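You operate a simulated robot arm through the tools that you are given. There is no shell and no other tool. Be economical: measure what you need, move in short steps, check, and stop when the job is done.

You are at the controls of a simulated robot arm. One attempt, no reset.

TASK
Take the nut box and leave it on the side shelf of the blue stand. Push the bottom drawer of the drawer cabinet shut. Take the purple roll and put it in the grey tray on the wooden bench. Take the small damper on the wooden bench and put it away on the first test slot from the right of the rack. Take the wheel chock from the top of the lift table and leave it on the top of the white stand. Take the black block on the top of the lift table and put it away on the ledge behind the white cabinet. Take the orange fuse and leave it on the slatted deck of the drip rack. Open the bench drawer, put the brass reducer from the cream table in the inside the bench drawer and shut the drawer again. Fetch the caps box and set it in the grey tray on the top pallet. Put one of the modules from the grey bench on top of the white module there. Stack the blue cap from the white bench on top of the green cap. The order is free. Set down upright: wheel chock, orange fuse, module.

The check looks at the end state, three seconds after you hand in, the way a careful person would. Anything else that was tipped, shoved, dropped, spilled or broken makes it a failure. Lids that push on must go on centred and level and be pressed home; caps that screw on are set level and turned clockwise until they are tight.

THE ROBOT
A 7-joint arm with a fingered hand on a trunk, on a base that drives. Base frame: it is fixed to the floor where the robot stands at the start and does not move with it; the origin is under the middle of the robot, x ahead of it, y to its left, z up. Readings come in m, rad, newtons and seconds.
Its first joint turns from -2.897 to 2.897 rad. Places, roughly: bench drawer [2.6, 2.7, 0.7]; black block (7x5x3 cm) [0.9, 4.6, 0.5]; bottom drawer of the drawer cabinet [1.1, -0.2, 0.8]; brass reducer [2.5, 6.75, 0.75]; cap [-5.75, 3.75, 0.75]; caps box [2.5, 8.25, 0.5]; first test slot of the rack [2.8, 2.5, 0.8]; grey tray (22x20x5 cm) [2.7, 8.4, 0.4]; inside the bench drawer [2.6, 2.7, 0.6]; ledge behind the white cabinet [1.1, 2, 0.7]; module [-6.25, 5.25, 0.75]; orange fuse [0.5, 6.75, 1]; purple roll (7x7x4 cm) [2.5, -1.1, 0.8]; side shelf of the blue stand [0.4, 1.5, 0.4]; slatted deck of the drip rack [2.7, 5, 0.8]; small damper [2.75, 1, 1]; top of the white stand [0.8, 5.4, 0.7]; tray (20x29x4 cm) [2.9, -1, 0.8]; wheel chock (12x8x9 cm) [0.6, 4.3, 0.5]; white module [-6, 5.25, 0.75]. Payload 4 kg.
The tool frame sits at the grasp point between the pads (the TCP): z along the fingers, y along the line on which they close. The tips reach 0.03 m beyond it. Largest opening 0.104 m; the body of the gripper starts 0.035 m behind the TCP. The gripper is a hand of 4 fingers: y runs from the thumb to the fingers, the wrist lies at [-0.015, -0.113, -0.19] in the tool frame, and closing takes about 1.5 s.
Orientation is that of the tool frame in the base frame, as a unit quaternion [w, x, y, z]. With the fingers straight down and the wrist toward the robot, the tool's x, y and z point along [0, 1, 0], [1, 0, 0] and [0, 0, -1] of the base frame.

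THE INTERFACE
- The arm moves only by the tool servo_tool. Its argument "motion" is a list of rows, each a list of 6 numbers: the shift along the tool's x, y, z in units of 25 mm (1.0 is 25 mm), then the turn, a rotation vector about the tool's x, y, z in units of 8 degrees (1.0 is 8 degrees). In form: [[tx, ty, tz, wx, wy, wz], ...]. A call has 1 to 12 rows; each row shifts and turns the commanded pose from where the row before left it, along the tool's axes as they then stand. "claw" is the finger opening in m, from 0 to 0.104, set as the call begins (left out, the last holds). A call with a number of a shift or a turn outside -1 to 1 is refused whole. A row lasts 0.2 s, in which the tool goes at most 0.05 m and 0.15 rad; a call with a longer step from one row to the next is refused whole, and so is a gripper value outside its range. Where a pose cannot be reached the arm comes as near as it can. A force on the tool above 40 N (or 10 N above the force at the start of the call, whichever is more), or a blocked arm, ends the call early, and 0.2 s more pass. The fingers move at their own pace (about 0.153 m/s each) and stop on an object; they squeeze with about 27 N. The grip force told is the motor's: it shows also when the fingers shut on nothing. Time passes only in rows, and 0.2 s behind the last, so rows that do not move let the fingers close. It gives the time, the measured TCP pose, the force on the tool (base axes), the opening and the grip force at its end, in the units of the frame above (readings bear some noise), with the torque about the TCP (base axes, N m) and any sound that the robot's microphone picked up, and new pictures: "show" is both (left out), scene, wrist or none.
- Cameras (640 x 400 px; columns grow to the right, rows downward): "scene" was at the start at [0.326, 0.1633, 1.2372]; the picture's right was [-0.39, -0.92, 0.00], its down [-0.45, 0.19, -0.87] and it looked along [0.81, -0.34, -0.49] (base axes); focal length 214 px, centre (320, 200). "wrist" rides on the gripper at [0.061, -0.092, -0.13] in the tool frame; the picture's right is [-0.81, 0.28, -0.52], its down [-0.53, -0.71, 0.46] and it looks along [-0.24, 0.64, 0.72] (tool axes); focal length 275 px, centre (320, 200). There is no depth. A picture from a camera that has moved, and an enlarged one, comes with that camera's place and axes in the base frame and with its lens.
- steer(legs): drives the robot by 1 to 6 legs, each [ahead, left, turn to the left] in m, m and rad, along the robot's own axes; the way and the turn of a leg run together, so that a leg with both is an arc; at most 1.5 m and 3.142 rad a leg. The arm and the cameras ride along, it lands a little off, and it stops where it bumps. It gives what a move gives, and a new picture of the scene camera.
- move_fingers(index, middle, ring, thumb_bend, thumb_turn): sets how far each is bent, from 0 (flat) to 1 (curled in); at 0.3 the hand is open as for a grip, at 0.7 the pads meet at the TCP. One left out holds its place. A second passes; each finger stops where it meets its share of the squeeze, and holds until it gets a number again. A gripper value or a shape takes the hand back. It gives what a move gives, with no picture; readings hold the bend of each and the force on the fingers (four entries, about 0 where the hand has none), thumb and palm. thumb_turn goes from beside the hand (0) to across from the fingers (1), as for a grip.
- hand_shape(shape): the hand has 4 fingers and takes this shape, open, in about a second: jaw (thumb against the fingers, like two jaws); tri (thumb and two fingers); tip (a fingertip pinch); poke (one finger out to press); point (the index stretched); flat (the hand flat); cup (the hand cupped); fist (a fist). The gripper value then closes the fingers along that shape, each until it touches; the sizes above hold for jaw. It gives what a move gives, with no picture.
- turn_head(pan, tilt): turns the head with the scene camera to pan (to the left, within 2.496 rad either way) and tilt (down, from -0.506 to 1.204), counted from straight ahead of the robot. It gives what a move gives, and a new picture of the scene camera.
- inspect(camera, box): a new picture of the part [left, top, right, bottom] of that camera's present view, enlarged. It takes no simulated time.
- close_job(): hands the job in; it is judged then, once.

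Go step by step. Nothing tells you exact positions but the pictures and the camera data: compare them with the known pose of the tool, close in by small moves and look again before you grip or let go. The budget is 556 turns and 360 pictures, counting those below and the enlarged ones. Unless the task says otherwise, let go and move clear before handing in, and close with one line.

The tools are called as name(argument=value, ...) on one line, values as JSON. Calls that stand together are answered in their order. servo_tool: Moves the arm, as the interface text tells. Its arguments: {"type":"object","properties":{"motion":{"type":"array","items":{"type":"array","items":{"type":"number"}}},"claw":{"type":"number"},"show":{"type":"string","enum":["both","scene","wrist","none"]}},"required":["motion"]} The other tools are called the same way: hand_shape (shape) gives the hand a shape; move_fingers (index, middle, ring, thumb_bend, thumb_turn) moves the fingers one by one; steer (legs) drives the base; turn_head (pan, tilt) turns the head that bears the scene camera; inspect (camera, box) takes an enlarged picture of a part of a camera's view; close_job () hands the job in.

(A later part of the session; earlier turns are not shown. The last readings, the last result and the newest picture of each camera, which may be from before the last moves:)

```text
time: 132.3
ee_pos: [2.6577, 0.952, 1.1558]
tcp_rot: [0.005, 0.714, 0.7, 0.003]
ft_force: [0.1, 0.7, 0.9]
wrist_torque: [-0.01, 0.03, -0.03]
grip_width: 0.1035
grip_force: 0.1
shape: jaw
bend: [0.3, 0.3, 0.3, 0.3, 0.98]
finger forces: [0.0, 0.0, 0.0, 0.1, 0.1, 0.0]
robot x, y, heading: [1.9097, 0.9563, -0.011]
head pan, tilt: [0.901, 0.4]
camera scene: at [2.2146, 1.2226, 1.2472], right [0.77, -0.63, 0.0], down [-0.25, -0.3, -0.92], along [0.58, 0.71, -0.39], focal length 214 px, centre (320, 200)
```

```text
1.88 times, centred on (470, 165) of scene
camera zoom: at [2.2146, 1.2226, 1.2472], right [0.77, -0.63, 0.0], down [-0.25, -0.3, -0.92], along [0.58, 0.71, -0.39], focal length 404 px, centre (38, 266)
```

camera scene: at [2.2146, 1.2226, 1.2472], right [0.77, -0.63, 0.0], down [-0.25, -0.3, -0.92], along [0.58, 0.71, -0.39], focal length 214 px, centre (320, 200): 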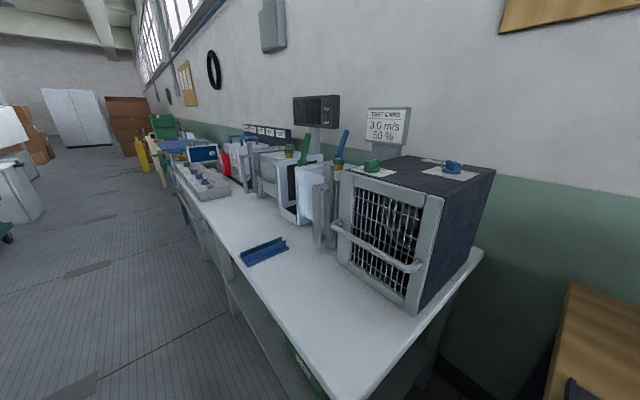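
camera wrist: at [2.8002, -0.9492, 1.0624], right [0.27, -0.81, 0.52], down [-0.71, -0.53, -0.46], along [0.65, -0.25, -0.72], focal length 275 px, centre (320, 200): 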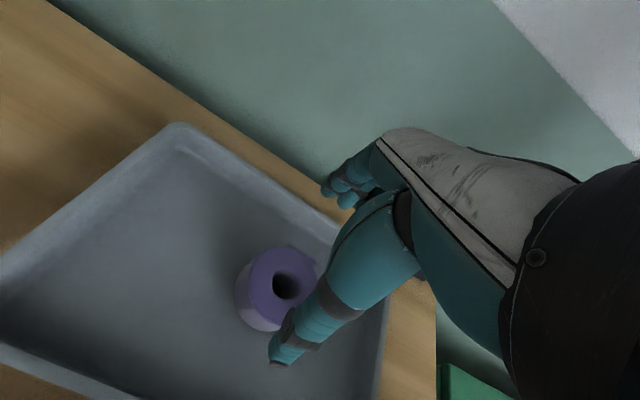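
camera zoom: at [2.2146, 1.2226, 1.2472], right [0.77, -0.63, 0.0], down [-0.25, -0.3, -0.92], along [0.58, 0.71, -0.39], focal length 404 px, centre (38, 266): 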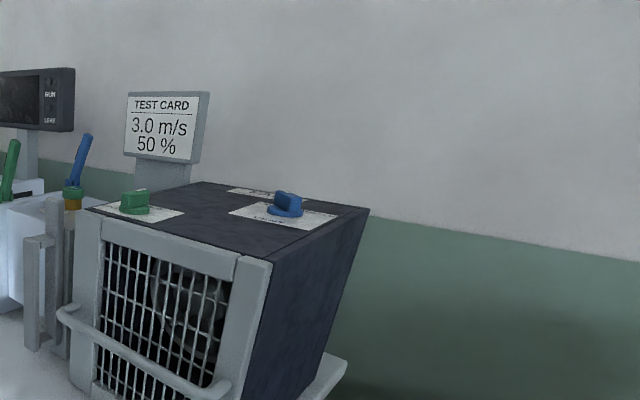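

I look with the wrist camera at the damper and its handle before gripping.

servo_tool(motion=[[0, 0, 0, 0, 0, 1], [0, 0, 0, 0, 0, 1], [0, 0, 0, 0, 0, 1], [0, 0, 0, 0, 0, 1], [0, 0, 0, 0, 0, 1], [0, 0, 0, 0, 0, 1], [0, 0, 0, 0, 0, 1], [0, 0, 0, 0, 0, 1], [0, 0, 0, 0, 0, 1], [0, 0, 0, 0, 0, 1], [0, 0, 0, 0, 0, 1], [0, 0, 0, 0, 0, 0.1]], show="both")

turn_head(pan=-0.15, tilt=0.5)

```text
time: 134.9
ee_pos: [2.6578, 0.9509, 1.1567]
tcp_rot: [0.002, 1.0, 0.0, 0.006]
ft_force: [-0.5, -0.1, -0.1]
wrist_torque: [0.01, 0.02, 0.0]
grip_width: 0.1037
grip_force: 0.1
shape: jaw
bend: [0.3, 0.3, 0.3, 0.3, 0.98]
finger forces: [0.0, 0.0, 0.0, 0.1, 0.0, 0.1]
robot x, y, heading: [1.9124, 0.9536, -0.009]
head pan, tilt: [0.901, 0.4]
camera scene: at [2.2145, 1.2227, 1.2472], right [0.77, -0.63, 0.0], down [-0.25, -0.3, -0.92], along [0.58, 0.71, -0.39], focal length 214 px, centre (320, 200)
camera wrist: at [2.7169, 1.0449, 1.2869], right [-0.82, -0.27, 0.51], down [-0.53, 0.71, -0.46], along [-0.24, -0.65, -0.73], focal length 275 px, centre (320, 200)
```

scene: 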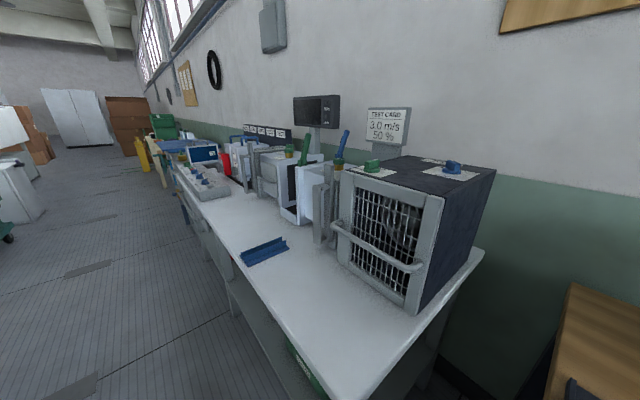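
wrist: 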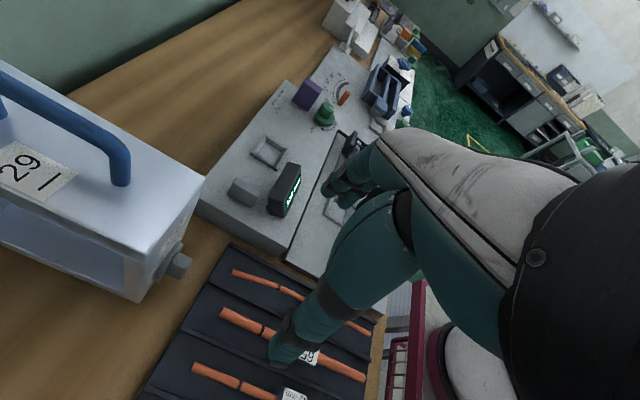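

```text
time: 136.2
ee_pos: [2.657, 0.9521, 1.1568]
tcp_rot: [0.001, 1.0, 0.0, 0.006]
ft_force: [0.1, -0.5, 0.7]
wrist_torque: [0.01, 0.0, 0.02]
grip_width: 0.1039
grip_force: 0.1
shape: jaw
bend: [0.3, 0.3, 0.3, 0.3, 0.98]
finger forces: [0.0, 0.0, 0.0, 0.1, 0.0, 0.0]
robot x, y, heading: [1.9114, 0.9545, -0.015]
head pan, tilt: [-0.15, 0.499]
camera scene: at [2.2458, 1.1361, 1.2381], right [-0.16, -0.99, 0.0], down [-0.47, 0.08, -0.88], along [0.87, -0.14, -0.48], focal length 214 px, centre (320, 200)
```

scene: 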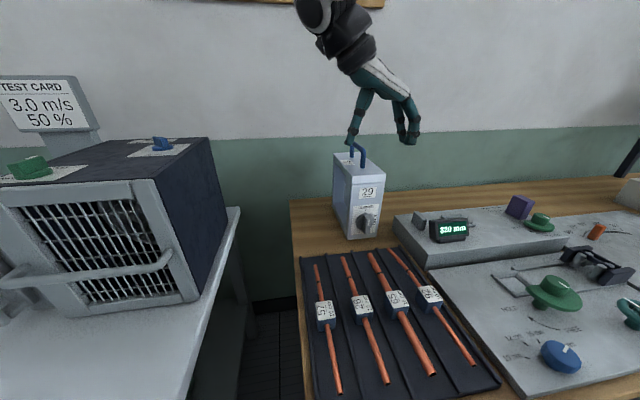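

The handle runs along x at about y≈0.932, z≈1.08, x 2.81–2.88. I move above it.

servo_tool(motion=[[1, 0.1, 0, 0, 0, 0], [1, 0.1, 0, 0, 0, 0], [1, 0.1, 0, 0, 0, 0], [1, 0.1, 0, 0, 0, 0], [1, 0.1, 0, 0, 0, 0], [1, 0.1, 0, 0, 0, 0], [1, 0.1, 0, 0, 0, 0], [0.5, 0.1, 0, 0, 0, 0]], show="both")

```text
time: 138.0
ee_pos: [2.8453, 0.932, 1.1595]
tcp_rot: [0.002, 1.0, 0.0, 0.006]
ft_force: [-0.4, -0.1, 0.7]
wrist_torque: [0.0, 0.0, -0.02]
grip_width: 0.1036
grip_force: 0.0
shape: jaw
bend: [0.3, 0.3, 0.3, 0.3, 0.98]
finger forces: [0.0, 0.1, 0.0, 0.1, 0.0, 0.0]
robot x, y, heading: [1.9105, 0.9584, -0.013]
head pan, tilt: [-0.15, 0.499]
camera scene: at [2.2456, 1.136, 1.2381], right [-0.16, -0.99, 0.0], down [-0.47, 0.08, -0.88], along [0.87, -0.14, -0.48], focal length 214 px, centre (320, 200)
camera wrist: at [2.9046, 1.025, 1.2899], right [-0.82, -0.27, 0.51], down [-0.53, 0.71, -0.46], along [-0.23, -0.65, -0.73], focal length 275 px, centre (320, 200)
```

scene: 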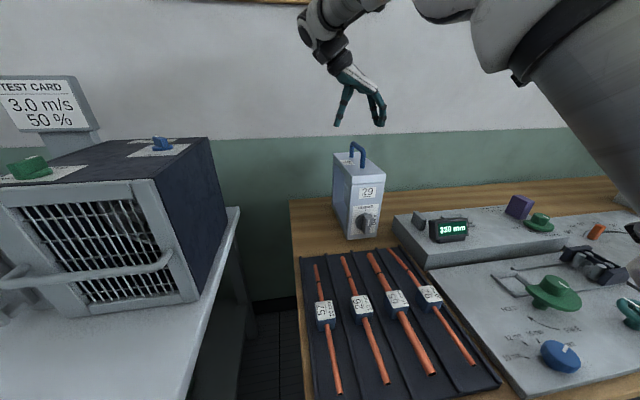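
wrist: 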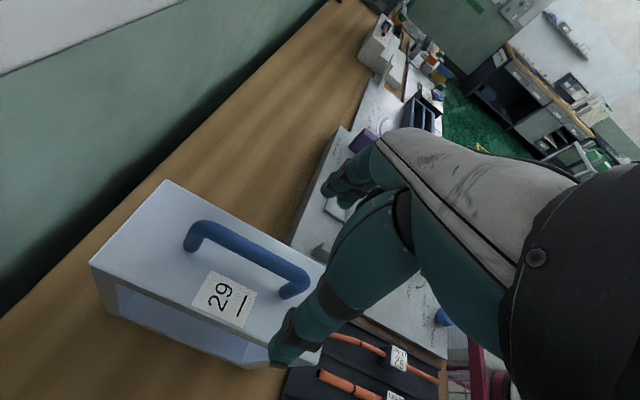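

servo_tool(motion=[[0.6, 0.1, 0, 0, 0, 0], [0.6, 0.1, 0, 0, 0, 0], [0, 0, 0.9, 0, 0, 0], [0, 0, 0.9, 0, 0, 0], [0, 0, 0.9, 0, 0, 0]], show="both")

```text
time: 139.2
ee_pos: [2.8763, 0.9262, 1.0921]
tcp_rot: [0.001, 1.0, 0.0, 0.007]
ft_force: [0.1, 0.4, 0.5]
wrist_torque: [0.04, 0.01, 0.0]
grip_width: 0.1036
grip_force: 0.0
shape: jaw
bend: [0.3, 0.3, 0.3, 0.3, 0.98]
finger forces: [0.1, 0.0, 0.0, 0.0, 0.0, 0.0]
robot x, y, heading: [1.9111, 0.9577, -0.018]
head pan, tilt: [-0.15, 0.499]
camera scene: at [2.2457, 1.136, 1.2381], right [-0.16, -0.99, 0.0], down [-0.47, 0.08, -0.88], along [0.87, -0.14, -0.48], focal length 214 px, centre (320, 200)
camera wrist: at [2.9349, 1.0198, 1.2215], right [-0.82, -0.27, 0.51], down [-0.53, 0.71, -0.47], along [-0.23, -0.65, -0.73], focal length 275 px, centre (320, 200)
```

scene: 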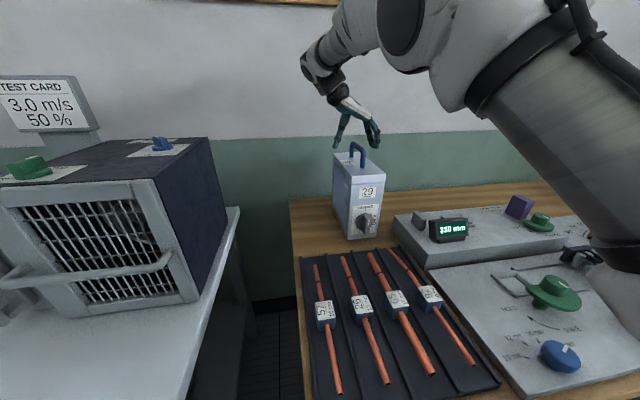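
wrist: 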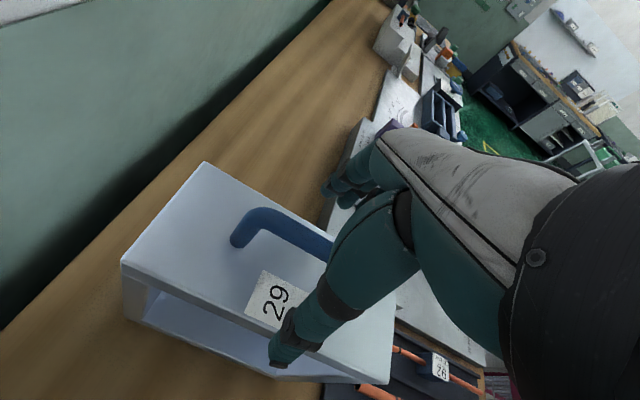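

Still above the handle. I lower in small steps until the fingertips straddle it.

servo_tool(motion=[[-0.2, 0, 0.5, 0, 0, 0], [0, 0, 0.5, 0, 0, 0]], show="both")

```text
time: 139.8
ee_pos: [2.8715, 0.9263, 1.0671]
tcp_rot: [0.002, 1.0, 0.0, 0.006]
ft_force: [0.1, 0.0, 0.4]
wrist_torque: [-0.02, 0.04, -0.04]
grip_width: 0.1038
grip_force: 0.0
shape: jaw
bend: [0.3, 0.3, 0.3, 0.3, 0.98]
finger forces: [0.1, 0.0, 0.0, 0.1, 0.1, 0.0]
robot x, y, heading: [1.9105, 0.9588, -0.011]
head pan, tilt: [-0.15, 0.499]
camera scene: at [2.2457, 1.136, 1.2381], right [-0.16, -0.99, 0.0], down [-0.47, 0.08, -0.88], along [0.87, -0.14, -0.48], focal length 214 px, centre (320, 200)
camera wrist: at [2.9308, 1.0196, 1.1968], right [-0.82, -0.27, 0.51], down [-0.53, 0.71, -0.46], along [-0.23, -0.65, -0.73], focal length 275 px, centre (320, 200)
```

scene: 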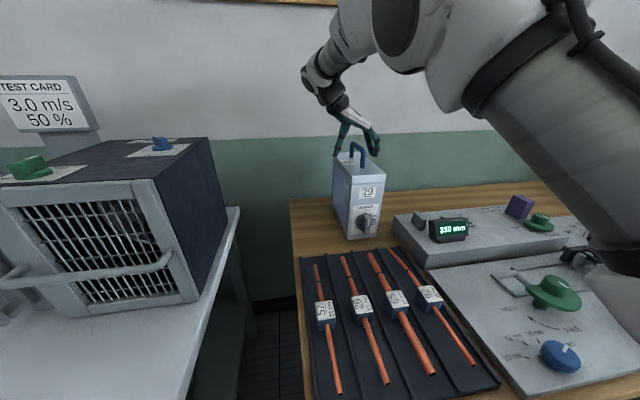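
wrist: 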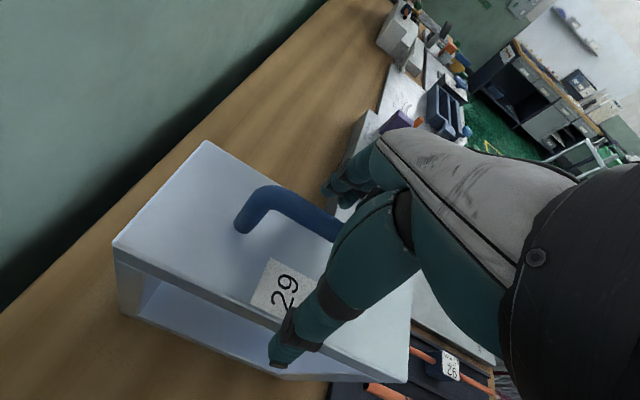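

The fingers straddle the bar. I close on it.

servo_tool(motion=[[0, 0, 0, 0, 0, 0], [0, 0, 0, 0, 0, 0], [0, 0, 0, 0, 0, 0], [0, 0, 0, 0, 0, 0], [0, 0, 0, 0, 0, 0], [0, 0, 0, 0, 0, 0], [0, 0, 0, 0, 0, 0], [0, 0, 0, 0, 0, 0]], claw=0, show="wrist")

```text
time: 141.6
ee_pos: [2.8724, 0.9259, 1.0674]
tcp_rot: [0.001, 1.0, 0.0, 0.005]
ft_force: [0.4, 1.0, 0.4]
wrist_torque: [0.04, -0.04, 0.03]
grip_width: 0.0
grip_force: 27.5
shape: jaw
bend: [0.71, 0.7, 0.7, 0.64, 1.0]
finger forces: [4.9, 2.8, 2.6, 0.0, 9.2, 0.0]
robot x, y, heading: [1.9151, 0.9533, -0.016]
head pan, tilt: [-0.15, 0.499]
camera wrist: at [2.9312, 1.0195, 1.1964], right [-0.82, -0.27, 0.51], down [-0.53, 0.71, -0.46], along [-0.24, -0.65, -0.73], focal length 275 px, centre (320, 200)
```

wrist: 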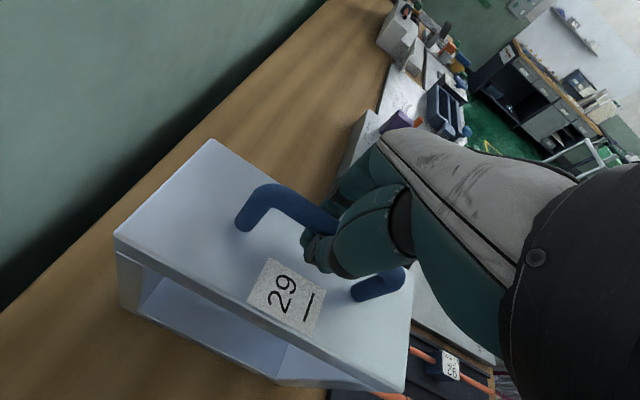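

The hand has wrapped the handle. I lift a little to test.

servo_tool(motion=[[0, 0, -0.5, 0, 0, 0], [0, 0, -0.5, 0, 0, 0], [0, 0, -0.5, 0, 0, 0], [0, 0, -0.5, 0, 0, 0]], show="both")

```text
time: 142.6
ee_pos: [2.8712, 0.9264, 1.1171]
tcp_rot: [0.002, 1.0, 0.001, 0.005]
ft_force: [0.5, 1.4, -9.2]
wrist_torque: [0.06, -0.03, 0.02]
grip_width: 0.0001
grip_force: 27.0
shape: jaw
bend: [0.71, 0.7, 0.7, 0.64, 1.0]
finger forces: [5.2, 3.1, 2.9, 0.1, 9.4, 0.0]
robot x, y, heading: [1.9132, 0.9549, -0.013]
head pan, tilt: [-0.15, 0.499]
camera scene: at [2.2462, 1.136, 1.2379], right [-0.16, -0.99, 0.0], down [-0.47, 0.08, -0.88], along [0.87, -0.14, -0.48], focal length 214 px, centre (320, 200)
camera wrist: at [2.9303, 1.0192, 1.2465], right [-0.82, -0.27, 0.51], down [-0.53, 0.71, -0.46], along [-0.23, -0.65, -0.73], focal length 275 px, centre (320, 200)
```

scene: 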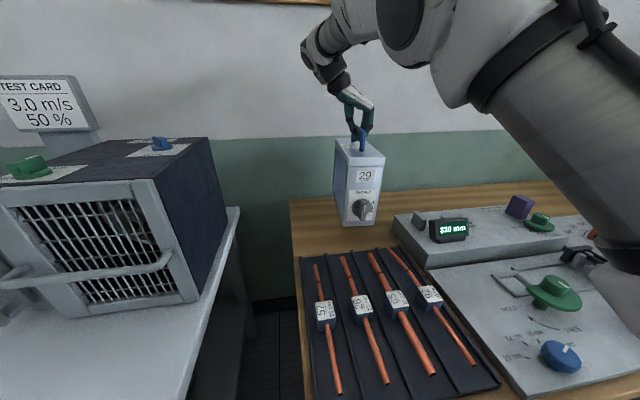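
wrist: 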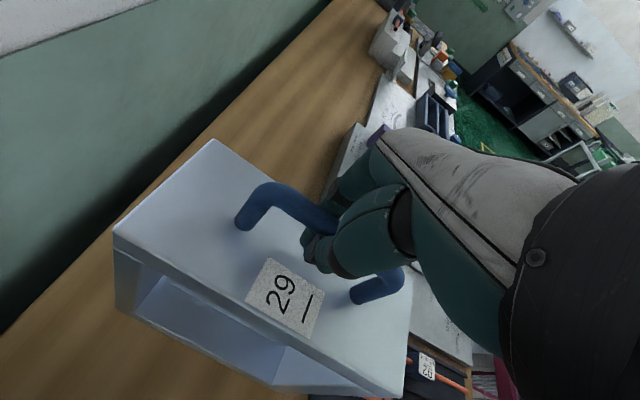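

The damper is lifted. I raise and retract it, then drive along to the rack.

servo_tool(motion=[[0, 0, -1, 0, 0, 0], [0, 0, -1, 0, 0, 0], [0, 0, -1, 0, 0, 0], [0, 0, -1, 0, 0, 0], [-0.8, 0, -0.5, 0, 0, 0], [-1, 0, 0, 0, 0, 0], [-1, 0, 0, 0, 0, 0], [-1, 0, 0, 0, 0, 0], [-1, 0, 0, 0, 0, 0], [-1, 0, 0, 0, 0, 0], [-1, 0, 0, 0, 0, 0]], show="none")

steer(legs=[[-0.1, 0, 0.0], [0, 1.2, 0]])

turn_head(pan=0.3, tilt=0.5)

```text
time: 145.0
ee_pos: [2.6989, 0.928, 1.2271]
tcp_rot: [0.003, 1.0, 0.0, 0.005]
ft_force: [-0.9, 0.0, -10.7]
wrist_torque: [-0.03, 0.05, -0.03]
grip_width: 0.0
grip_force: 26.8
shape: jaw
bend: [0.71, 0.7, 0.7, 0.65, 1.0]
finger forces: [6.4, 2.2, 2.0, 0.0, 9.7, 0.0]
robot x, y, heading: [1.9099, 0.9549, -0.014]
head pan, tilt: [-0.15, 0.499]
```

```text
time: 151.8
ee_pos: [2.6278, 2.1023, 1.2271]
tcp_rot: [0.002, 1.0, -0.011, 0.006]
ft_force: [-2.4, 0.0, -5.9]
wrist_torque: [0.24, -0.21, -0.56]
grip_width: 0.0
grip_force: 27.2
shape: jaw
bend: [0.72, 0.7, 0.7, 0.71, 0.95]
finger forces: [32.7, 3.2, 0.0, 0.0, 29.3, 0.0]
robot x, y, heading: [1.8389, 2.1489, -0.038]
head pan, tilt: [-0.15, 0.499]
camera scene: at [2.1796, 2.3198, 1.238], right [-0.18, -0.98, 0.0], down [-0.47, 0.09, -0.88], along [0.86, -0.16, -0.48], focal length 214 px, centre (320, 200)
```

scene: 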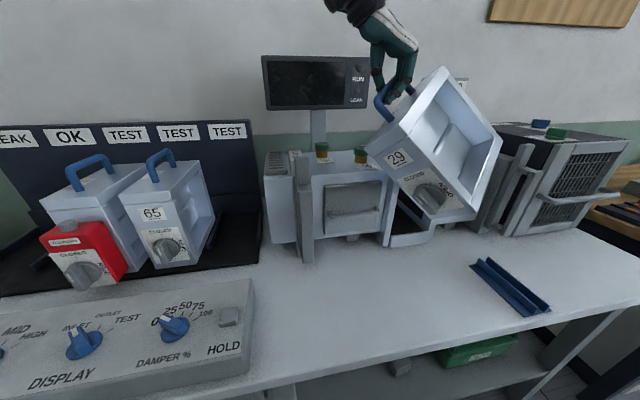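

```text
time: 152.7
ee_pos: [2.6282, 2.1017, 1.2288]
tcp_rot: [0.002, 1.0, -0.012, 0.006]
ft_force: [-1.5, -2.0, -7.8]
wrist_torque: [0.28, -0.1, -0.61]
grip_width: 0.0
grip_force: 26.8
shape: jaw
bend: [0.72, 0.7, 0.7, 0.71, 0.95]
finger forces: [33.6, 3.2, 0.0, 0.1, 29.0, 0.1]
robot x, y, heading: [1.8428, 2.1453, -0.04]
head pan, tilt: [0.3, 0.499]
camera scene: at [2.1781, 2.3602, 1.238], right [0.26, -0.97, 0.0], down [-0.46, -0.12, -0.88], along [0.85, 0.23, -0.48], focal length 214 px, centre (320, 200)
```

scene: 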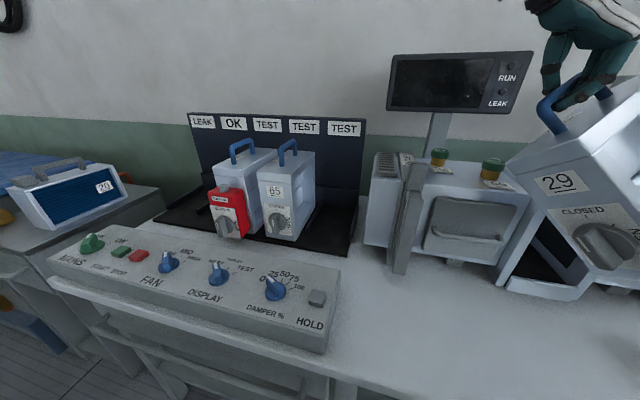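

The damper has swung in the grip, perhaps from brushing something. I raise it straight up and look carefully.

servo_tool(motion=[[0, 0, -1, 0, 0, 0], [0, 0, -1, 0, 0, 0], [0, 0, -1, 0, 0, 0]], show="none")

turn_head(pan=-0.2, tilt=0.45)

```text
time: 153.5
ee_pos: [2.6264, 2.1026, 1.3025]
tcp_rot: [0.002, 1.0, -0.01, 0.007]
ft_force: [-0.5, 0.4, -6.8]
wrist_torque: [0.33, 0.04, -0.21]
grip_width: 0.0001
grip_force: 27.0
shape: jaw
bend: [0.72, 0.7, 0.7, 0.72, 0.96]
finger forces: [21.2, 1.4, 0.0, 0.1, 17.0, 0.1]
robot x, y, heading: [1.8432, 2.1483, -0.034]
head pan, tilt: [0.3, 0.499]
```

```text
time: 154.4
ee_pos: [2.6277, 2.1028, 1.3031]
tcp_rot: [0.002, 1.0, -0.011, 0.006]
ft_force: [-1.7, 1.3, -4.8]
wrist_torque: [0.27, -0.01, -0.2]
grip_width: 0.0
grip_force: 26.7
shape: jaw
bend: [0.72, 0.7, 0.7, 0.72, 0.96]
finger forces: [19.1, 1.4, 0.0, 0.0, 15.8, 0.0]
robot x, y, heading: [1.8434, 2.1472, -0.037]
head pan, tilt: [-0.201, 0.45]
camera scene: at [2.1796, 2.3152, 1.2425], right [-0.23, -0.97, 0.0], down [-0.42, 0.1, -0.9], along [0.88, -0.21, -0.44], focal length 214 px, centre (320, 200)
```

scene: 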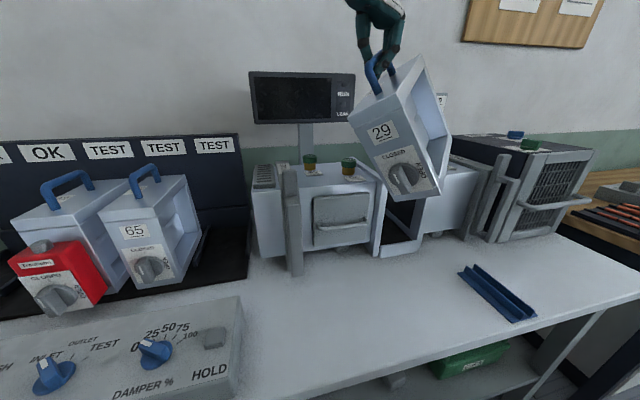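

I enlarge the tester and the damper to see whether anything was disturbed.

inspect(camera="scene", box=[230, 50, 470, 270])

turn_head(pan=-0.55, tilt=0.35)

```text
1.82 times, centred on (350, 160) of scene
camera zoom: at [2.1796, 2.3152, 1.2425], right [-0.23, -0.97, 0.0], down [-0.42, 0.1, -0.9], along [0.88, -0.21, -0.44], focal length 390 px, centre (266, 273)
```

zoom: 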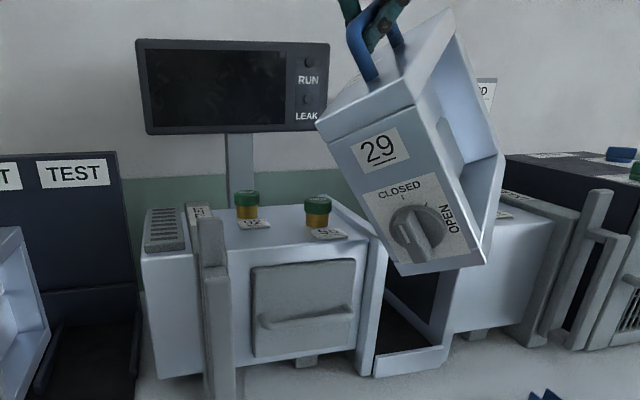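

```text
time: 155.3
ee_pos: [2.6275, 2.1021, 1.3036]
tcp_rot: [0.001, 1.0, -0.012, 0.007]
ft_force: [-2.7, 1.1, -4.2]
wrist_torque: [0.3, -0.01, -0.13]
grip_width: 0.0
grip_force: 27.2
shape: jaw
bend: [0.72, 0.7, 0.7, 0.72, 0.96]
finger forces: [18.9, 1.3, 0.0, 0.1, 15.9, 0.0]
robot x, y, heading: [1.8385, 2.1441, -0.035]
head pan, tilt: [-0.55, 0.351]
camera scene: at [2.1678, 2.2852, 1.2517], right [-0.55, -0.83, 0.0], down [-0.29, 0.19, -0.94], along [0.78, -0.52, -0.34], focal length 214 px, centre (320, 200)
```

scene: 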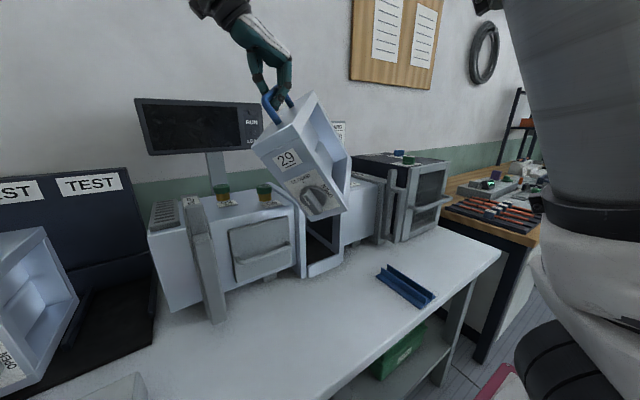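

I can't settle that from here; I'll compare from the earlier viewpoint later. Now I check how the damper sits in the hand.

servo_tool(motion=[[0, 0, 0, 0, 0, 0]], show="wrist")

```text
time: 155.7
ee_pos: [2.6269, 2.1028, 1.3024]
tcp_rot: [0.002, 1.0, -0.012, 0.006]
ft_force: [-2.0, 0.7, -4.8]
wrist_torque: [0.33, 0.01, -0.18]
grip_width: 0.0002
grip_force: 26.8
shape: jaw
bend: [0.72, 0.7, 0.7, 0.72, 0.96]
finger forces: [19.1, 1.2, 0.0, 0.0, 15.9, 0.0]
robot x, y, heading: [1.8385, 2.1493, -0.033]
head pan, tilt: [-0.55, 0.351]
camera wrist: at [2.6887, 2.1947, 1.4327], right [-0.82, -0.26, 0.51], down [-0.51, 0.72, -0.46], along [-0.25, -0.64, -0.73], focal length 275 px, centre (320, 200)
```

wrist: 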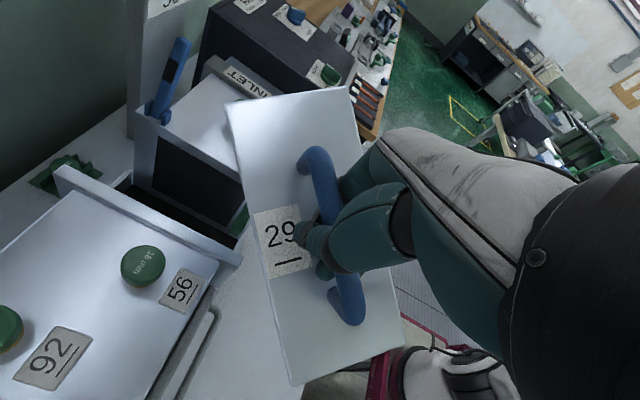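

The damper is twisted about 50° in yaw and ~25° in roll relative to the hand. I counter-rotate the hand and look.

servo_tool(motion=[[0, 0, -0.5, 0, 0, -1], [0, 0, -0.5, 0, 0, -1], [0, 0, 0, 0, 0, -1], [0, 0, 0, 0, 0, -1], [0, 0, 0, 0, 0, -1], [0, 0, 0, 0, 0, -1]], show="both")

```text
time: 157.1
ee_pos: [2.6267, 2.1021, 1.3286]
tcp_rot: [0.005, 0.917, 0.398, 0.005]
ft_force: [0.5, -1.2, -9.1]
wrist_torque: [0.0, 0.09, -0.23]
grip_width: 0.0
grip_force: 26.7
shape: jaw
bend: [0.72, 0.7, 0.7, 0.71, 0.96]
finger forces: [14.6, 0.0, 0.1, 0.0, 15.3, 0.1]
robot x, y, heading: [1.8416, 2.1454, -0.032]
head pan, tilt: [-0.55, 0.351]
camera scene: at [2.1681, 2.2852, 1.2516], right [-0.55, -0.83, 0.0], down [-0.29, 0.19, -0.94], along [0.78, -0.52, -0.34], focal length 214 px, centre (320, 200)
camera wrist: at [2.6003, 2.2111, 1.4564], right [-0.36, -0.78, 0.52], down [-0.88, 0.1, -0.47], along [0.31, -0.62, -0.72], focal length 275 px, centre (320, 200)
```

scene: 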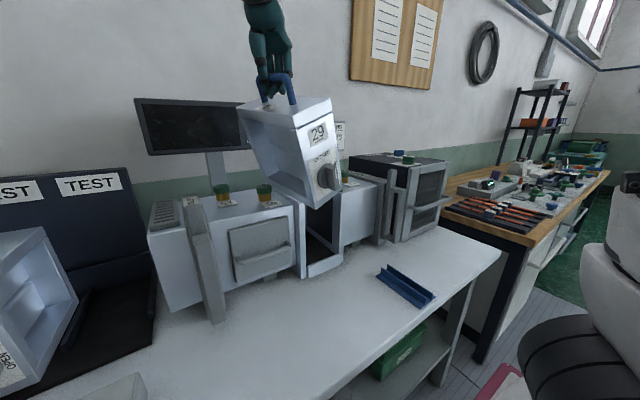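
wrist: 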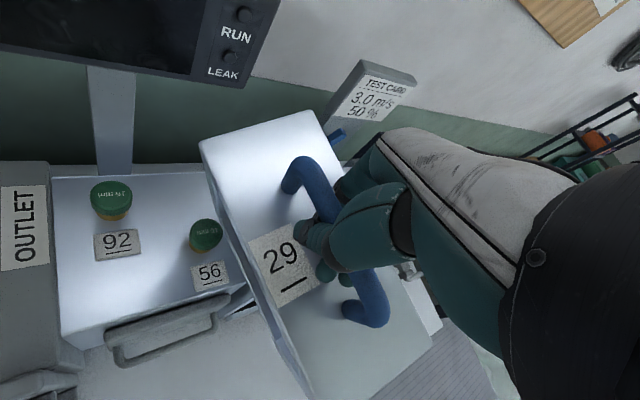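

Nearly upright now. I correct the remaining lean and check again.

servo_tool(motion=[[0, 0, 0, 0.1, 0.75, 0], [0, 0, 0, 0.1, 0.75, 0], [0, 0, 0, 0, 0, 0]], show="scene")

inspect(camera="scene", box=[200, 60, 400, 230])

```text
time: 157.9
ee_pos: [2.6284, 2.1025, 1.3273]
tcp_rot: [-0.05, 0.912, 0.395, 0.096]
ft_force: [0.3, -1.4, -9.2]
wrist_torque: [0.02, 0.17, -0.22]
grip_width: 0.0
grip_force: 27.2
shape: jaw
bend: [0.72, 0.7, 0.7, 0.71, 0.96]
finger forces: [15.2, 0.1, 0.1, 0.1, 14.4, 0.0]
robot x, y, heading: [1.8376, 2.1449, -0.037]
head pan, tilt: [-0.55, 0.351]
camera scene: at [2.168, 2.285, 1.2517], right [-0.55, -0.83, 0.0], down [-0.29, 0.19, -0.94], along [0.78, -0.52, -0.34], focal length 214 px, centre (320, 200)
```

scene: 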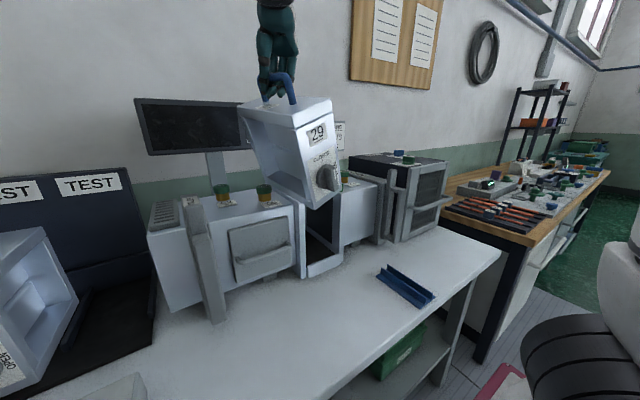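

```text
2.35 times, centred on (300, 145) of scene
camera zoom: at [2.168, 2.285, 1.2517], right [-0.55, -0.83, 0.0], down [-0.29, 0.19, -0.94], along [0.78, -0.52, -0.34], focal length 505 px, centre (367, 329)
```

zoom: 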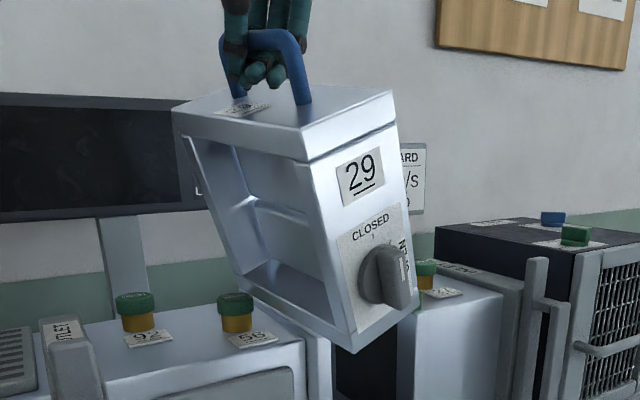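

It hangs from the handle bar with a slight natural lean, which will settle when set down. I raise a bit more and shift left to the rightmost TEST slot.

servo_tool(motion=[[0, 0, -1, 0, -0.75, 0], [0, 0, -1, 0, -0.75, 0]], show="none")

steer(legs=[[0, 0.2, 0.035], [0, 0.18, 0]])

turn_head(pan=0.0, tilt=0.4)

```text
time: 158.5
ee_pos: [2.6222, 2.0945, 1.3752]
tcp_rot: [-0.009, 0.917, 0.398, -0.001]
ft_force: [-1.7, 0.6, -10.0]
wrist_torque: [0.04, 0.12, 0.0]
grip_width: 0.0
grip_force: 27.1
shape: jaw
bend: [0.72, 0.7, 0.7, 0.71, 0.96]
finger forces: [4.4, 2.0, 0.0, 0.0, 6.4, 0.0]
robot x, y, heading: [1.8403, 2.147, -0.034]
head pan, tilt: [-0.55, 0.351]
```

```text
time: 161.2
ee_pos: [2.6285, 2.5014, 1.3769]
tcp_rot: [-0.008, 0.909, 0.416, -0.001]
ft_force: [0.9, -0.1, -9.8]
wrist_torque: [-0.01, 0.09, -0.02]
grip_width: 0.0001
grip_force: 27.1
shape: jaw
bend: [0.72, 0.7, 0.7, 0.71, 0.96]
finger forces: [6.8, 2.8, 0.0, 0.0, 10.2, 0.1]
robot x, y, heading: [1.8476, 2.5255, 0.005]
head pan, tilt: [-0.55, 0.351]
camera scene: at [2.1656, 2.6749, 1.2516], right [-0.52, -0.85, 0.0], down [-0.29, 0.18, -0.94], along [0.8, -0.49, -0.34], focal length 214 px, centre (320, 200)
```

scene: 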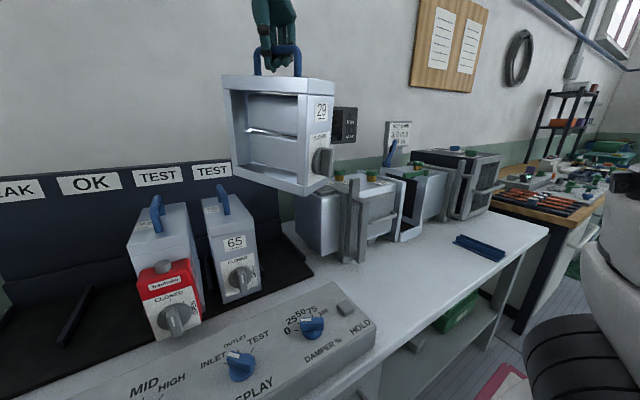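

```text
time: 162.1
ee_pos: [2.6285, 2.5011, 1.3759]
tcp_rot: [-0.009, 0.909, 0.417, -0.001]
ft_force: [-0.6, 0.9, -9.8]
wrist_torque: [0.08, 0.14, -0.01]
grip_width: 0.0001
grip_force: 27.0
shape: jaw
bend: [0.72, 0.7, 0.7, 0.71, 0.96]
finger forces: [7.8, 3.1, 0.0, 0.0, 9.3, 0.0]
robot x, y, heading: [1.8438, 2.5258, 0.005]
head pan, tilt: [0.0, 0.4]
camera scene: at [2.1787, 2.7235, 1.2471], right [0.0, -1.0, 0.0], down [-0.39, 0.0, -0.92], along [0.92, 0.0, -0.39], focal length 214 px, centre (320, 200)
```

scene: 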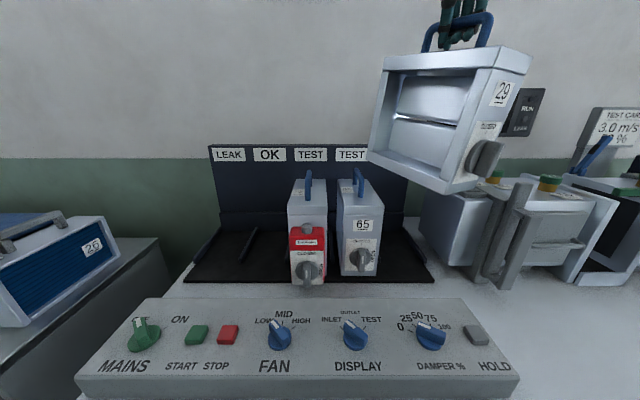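

The damper now hangs straight again, aligned to the hand as at first, so I turn the hand back and move toward the slot (centre ≈[2.77, 2.465]).

servo_tool(motion=[[0, 0, 0, 0, 0, 1], [0, 0, 0, 0, 0, 1], [0, 0, 0, 0, 0, 1], [0, 0, 0, 0, 0, 1], [0, 0, 0, 0, 0, 1], [0, 0, 0, 0, 0, 1], [0.5, 0.7, 0, 0, 0, 0.1], [0.5, 0.7, 0, 0, 0, 0]], show="both")

```text
time: 163.9
ee_pos: [2.6523, 2.4657, 1.3747]
tcp_rot: [-0.007, 1.0, 0.002, -0.004]
ft_force: [0.7, -1.2, -9.4]
wrist_torque: [-0.01, -0.04, -0.02]
grip_width: 0.0
grip_force: 27.0
shape: jaw
bend: [0.72, 0.7, 0.7, 0.71, 0.96]
finger forces: [6.3, 3.8, 0.7, 0.1, 10.6, 0.0]
robot x, y, heading: [1.8463, 2.5227, 0.004]
head pan, tilt: [0.0, 0.4]
camera scene: at [2.1786, 2.7237, 1.2471], right [0.0, -1.0, 0.0], down [-0.39, 0.0, -0.92], along [0.92, 0.0, -0.39], focal length 214 px, centre (320, 200)
camera wrist: at [2.7142, 2.5575, 1.5061], right [-0.8, -0.29, 0.52], down [-0.54, 0.72, -0.44], along [-0.25, -0.64, -0.73], focal length 275 px, centre (320, 200)
```

scene: 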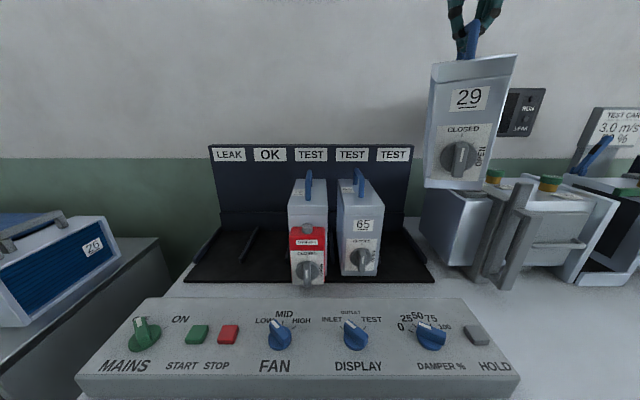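
wrist: 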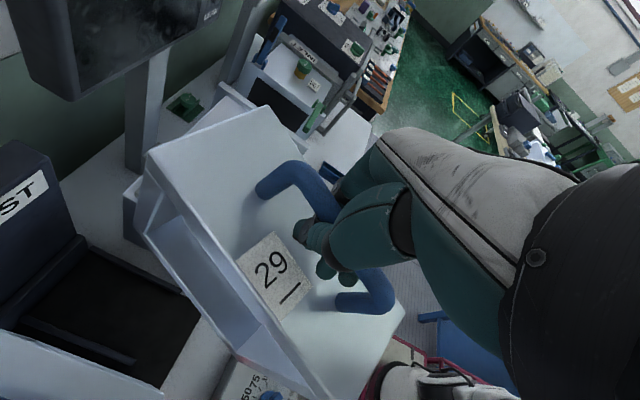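

I go forward over the slot and start lowering.

servo_tool(motion=[[1, 0, 0, 0, 0, 0], [1, 0, 0, 0, 0, 0], [1, 0, 0, 0, 0, 0], [1, 0, 0, 0, 0, 0], [0.7, 0, 0, 0, 0, 0], [0, 0, 0.9, 0, 0, 0], [0, 0, 0.9, 0, 0, 0], [0, 0, 0.9, 0, 0, 0], [0, 0, 0.9, 0, 0, 0], [0, 0, 0.9, 0, 0, 0]], show="both")

```text
time: 166.0
ee_pos: [2.7146, 2.4685, 1.2822]
tcp_rot: [-0.008, 1.0, 0.008, 0.004]
ft_force: [-5.2, 11.9, 19.8]
wrist_torque: [-0.01, -0.12, 0.05]
grip_width: 0.0001
grip_force: 26.7
shape: jaw
bend: [0.72, 0.7, 0.7, 0.72, 0.96]
finger forces: [0.6, 0.0, 0.0, 0.1, 5.7, 0.0]
out of reach, approached as far as the arm can: row 2, 3, 4, 5
robot x, y, heading: [1.8425, 2.5248, 0.003]
head pan, tilt: [0.0, 0.4]
stopped in row 10: the force on the tool passed its limit (the readings are from after the stop); the commanded pose is now the measured one
camera scene: at [2.1772, 2.7249, 1.2474], right [0.0, -1.0, 0.0], down [-0.39, 0.0, -0.92], along [0.92, 0.0, -0.39], focal length 214 px, centre (320, 200)
camera wrist: at [2.7735, 2.5591, 1.4137], right [-0.81, -0.3, 0.51], down [-0.54, 0.71, -0.45], along [-0.23, -0.64, -0.74], focal length 275 px, centre (320, 200)
```

scene: 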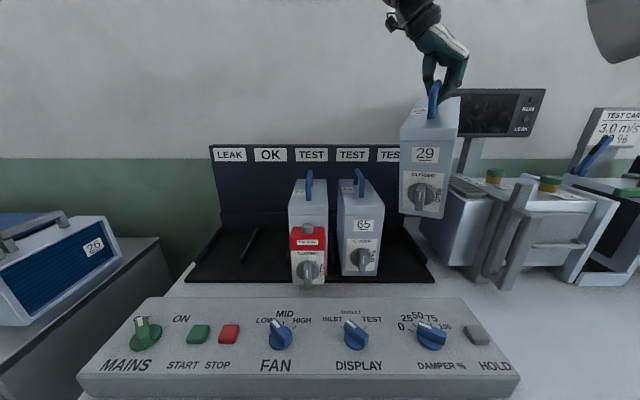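
wrist: 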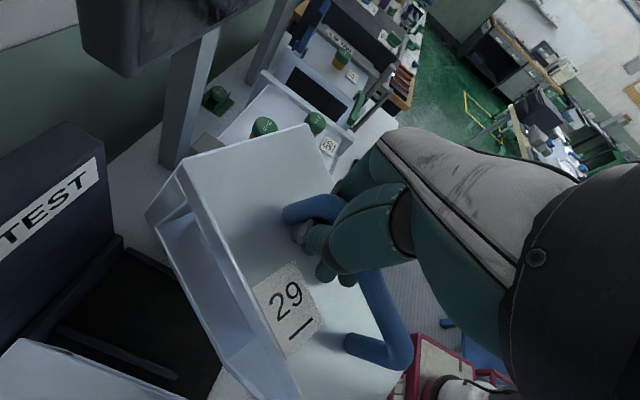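

It touched something while still short of the slot; the arm couldn't extend at that height. I rise, then check.

servo_tool(motion=[[0, 0, -1, 0, 0, 0], [0, 0, -0.8, 0, 0, 0]], show="both")

```text
time: 166.6
ee_pos: [2.7183, 2.4658, 1.3242]
tcp_rot: [-0.008, 1.0, 0.006, 0.001]
ft_force: [-0.1, 0.8, -9.4]
wrist_torque: [0.09, 0.04, -0.04]
grip_width: 0.0003
grip_force: 26.7
shape: jaw
bend: [0.72, 0.7, 0.7, 0.72, 0.96]
finger forces: [4.2, 1.0, 0.2, 0.0, 5.0, 0.0]
robot x, y, heading: [1.8461, 2.5236, 0.004]
head pan, tilt: [0.0, 0.4]
camera scene: at [2.1787, 2.7239, 1.2471], right [0.0, -1.0, 0.0], down [-0.39, 0.0, -0.92], along [0.92, 0.0, -0.39], focal length 214 px, centre (320, 200)
camera wrist: at [2.7764, 2.5564, 1.4557], right [-0.81, -0.29, 0.51], down [-0.54, 0.71, -0.45], along [-0.23, -0.64, -0.74], focal length 275 px, centre (320, 200)
```

scene: 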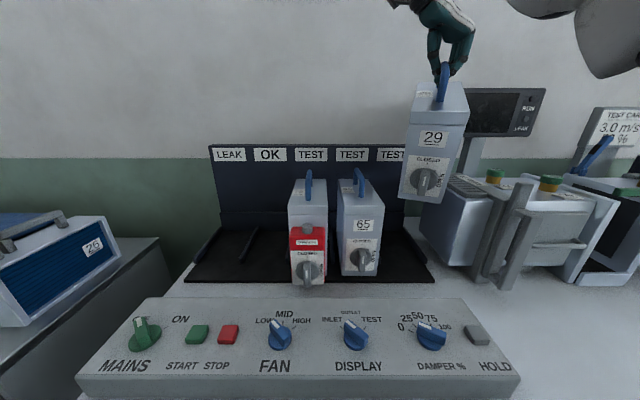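
wrist: 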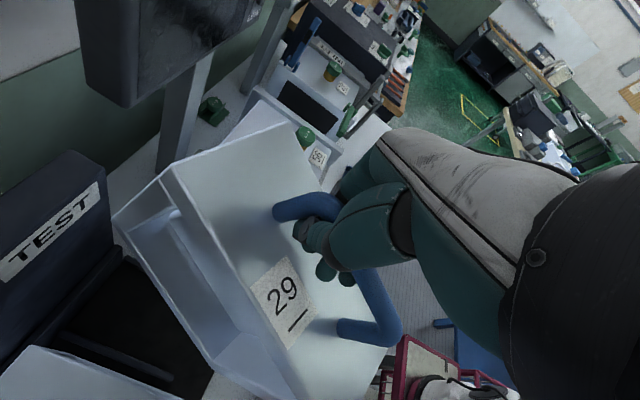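

The box was slightly left of the slot and likely brushed damper 65. I shift right 3 cm and bring the base forward so the box is over the slot.

servo_tool(motion=[[0, 0.6, 0, 0, 0, 0], [0, 0.6, 0, 0, 0, 0]], show="none")

steer(legs=[[0.06, 0, 0]])

inspect(camera="scene", box=[300, 60, 500, 300])

```text
time: 167.2
ee_pos: [2.7159, 2.4342, 1.3215]
tcp_rot: [-0.008, 1.0, 0.007, 0.002]
ft_force: [0.1, -1.2, -9.8]
wrist_torque: [0.08, 0.05, -0.04]
grip_width: 0.0001
grip_force: 26.4
shape: jaw
bend: [0.72, 0.7, 0.7, 0.71, 0.96]
finger forces: [4.1, 1.1, 0.5, 0.1, 6.2, 0.1]
robot x, y, heading: [1.8454, 2.5236, 0.005]
head pan, tilt: [0.0, 0.4]
```

```text
time: 168.2
ee_pos: [2.7784, 2.4346, 1.3237]
tcp_rot: [-0.008, 1.0, 0.007, 0.002]
ft_force: [-0.2, 0.4, -9.4]
wrist_torque: [0.16, 0.2, -0.04]
grip_width: 0.0002
grip_force: 26.8
shape: jaw
bend: [0.72, 0.7, 0.7, 0.71, 0.96]
finger forces: [4.6, 0.5, 0.0, 0.0, 5.3, 0.0]
robot x, y, heading: [1.9041, 2.5229, 0.003]
head pan, tilt: [0.0, 0.4]
camera scene: at [2.2389, 2.7244, 1.2471], right [0.0, -1.0, 0.0], down [-0.39, 0.0, -0.92], along [0.92, 0.0, -0.39], focal length 214 px, centre (320, 200)
```

scene: 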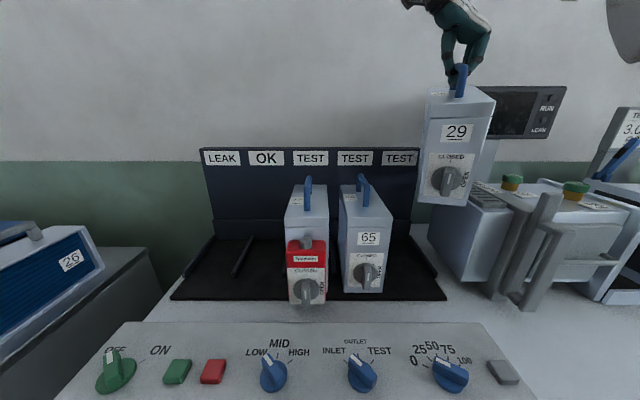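

```text
1.67 times, centred on (400, 180) of scene
camera zoom: at [2.2389, 2.7244, 1.2471], right [0.0, -1.0, 0.0], down [-0.39, 0.0, -0.92], along [0.92, 0.0, -0.39], focal length 358 px, centre (187, 233)
```

zoom: 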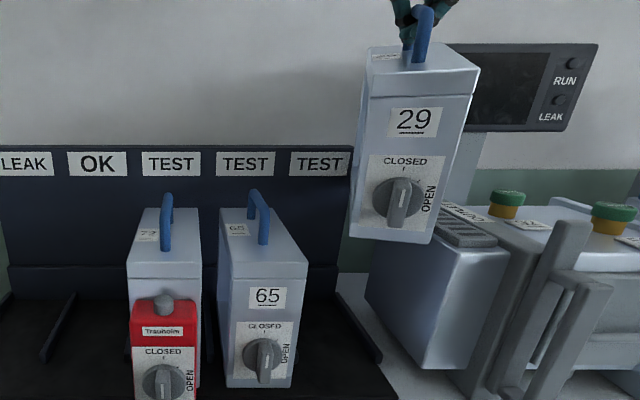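

Box over the slot now, lateral alignment good (≈2.47). I lower it step by step.

servo_tool(motion=[[0, 0.2, 1, 0, 0, 0], [0, 0, 1, 0, 0, 0], [0, 0, 1, 0, 0, 0], [0, 0, 1, 0, 0, 0], [0, 0, 1, 0, 0, 0], [0, 0, 1, 0, 0, 0]], show="scene")

```text
time: 168.7
ee_pos: [2.7777, 2.4328, 1.2986]
tcp_rot: [-0.007, 1.0, 0.01, 0.011]
ft_force: [0.4, 5.7, 11.8]
wrist_torque: [-0.04, -0.11, 0.06]
grip_width: 0.0
grip_force: 26.8
shape: jaw
bend: [0.73, 0.7, 0.7, 0.73, 0.95]
finger forces: [0.0, 0.0, 0.0, 0.0, 3.5, 0.0]
robot x, y, heading: [1.9068, 2.5235, 0.009]
head pan, tilt: [0.0, 0.4]
stopped in row 2: the force on the tool passed its limit (the readings are from after the stop); the commanded pose is now the measured one
camera scene: at [2.238, 2.7251, 1.2473], right [0.0, -1.0, 0.0], down [-0.39, 0.0, -0.92], along [0.92, 0.0, -0.39], focal length 214 px, centre (320, 200)
```

scene: 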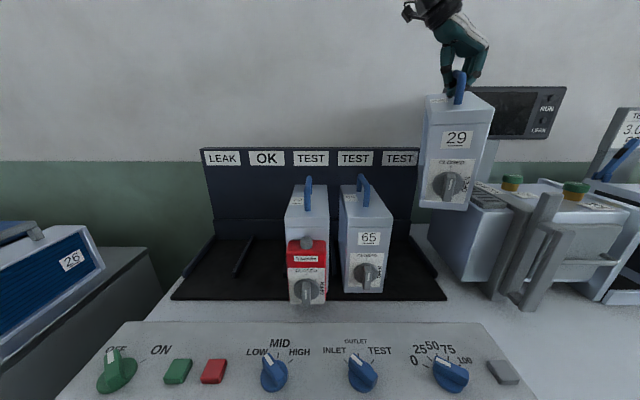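

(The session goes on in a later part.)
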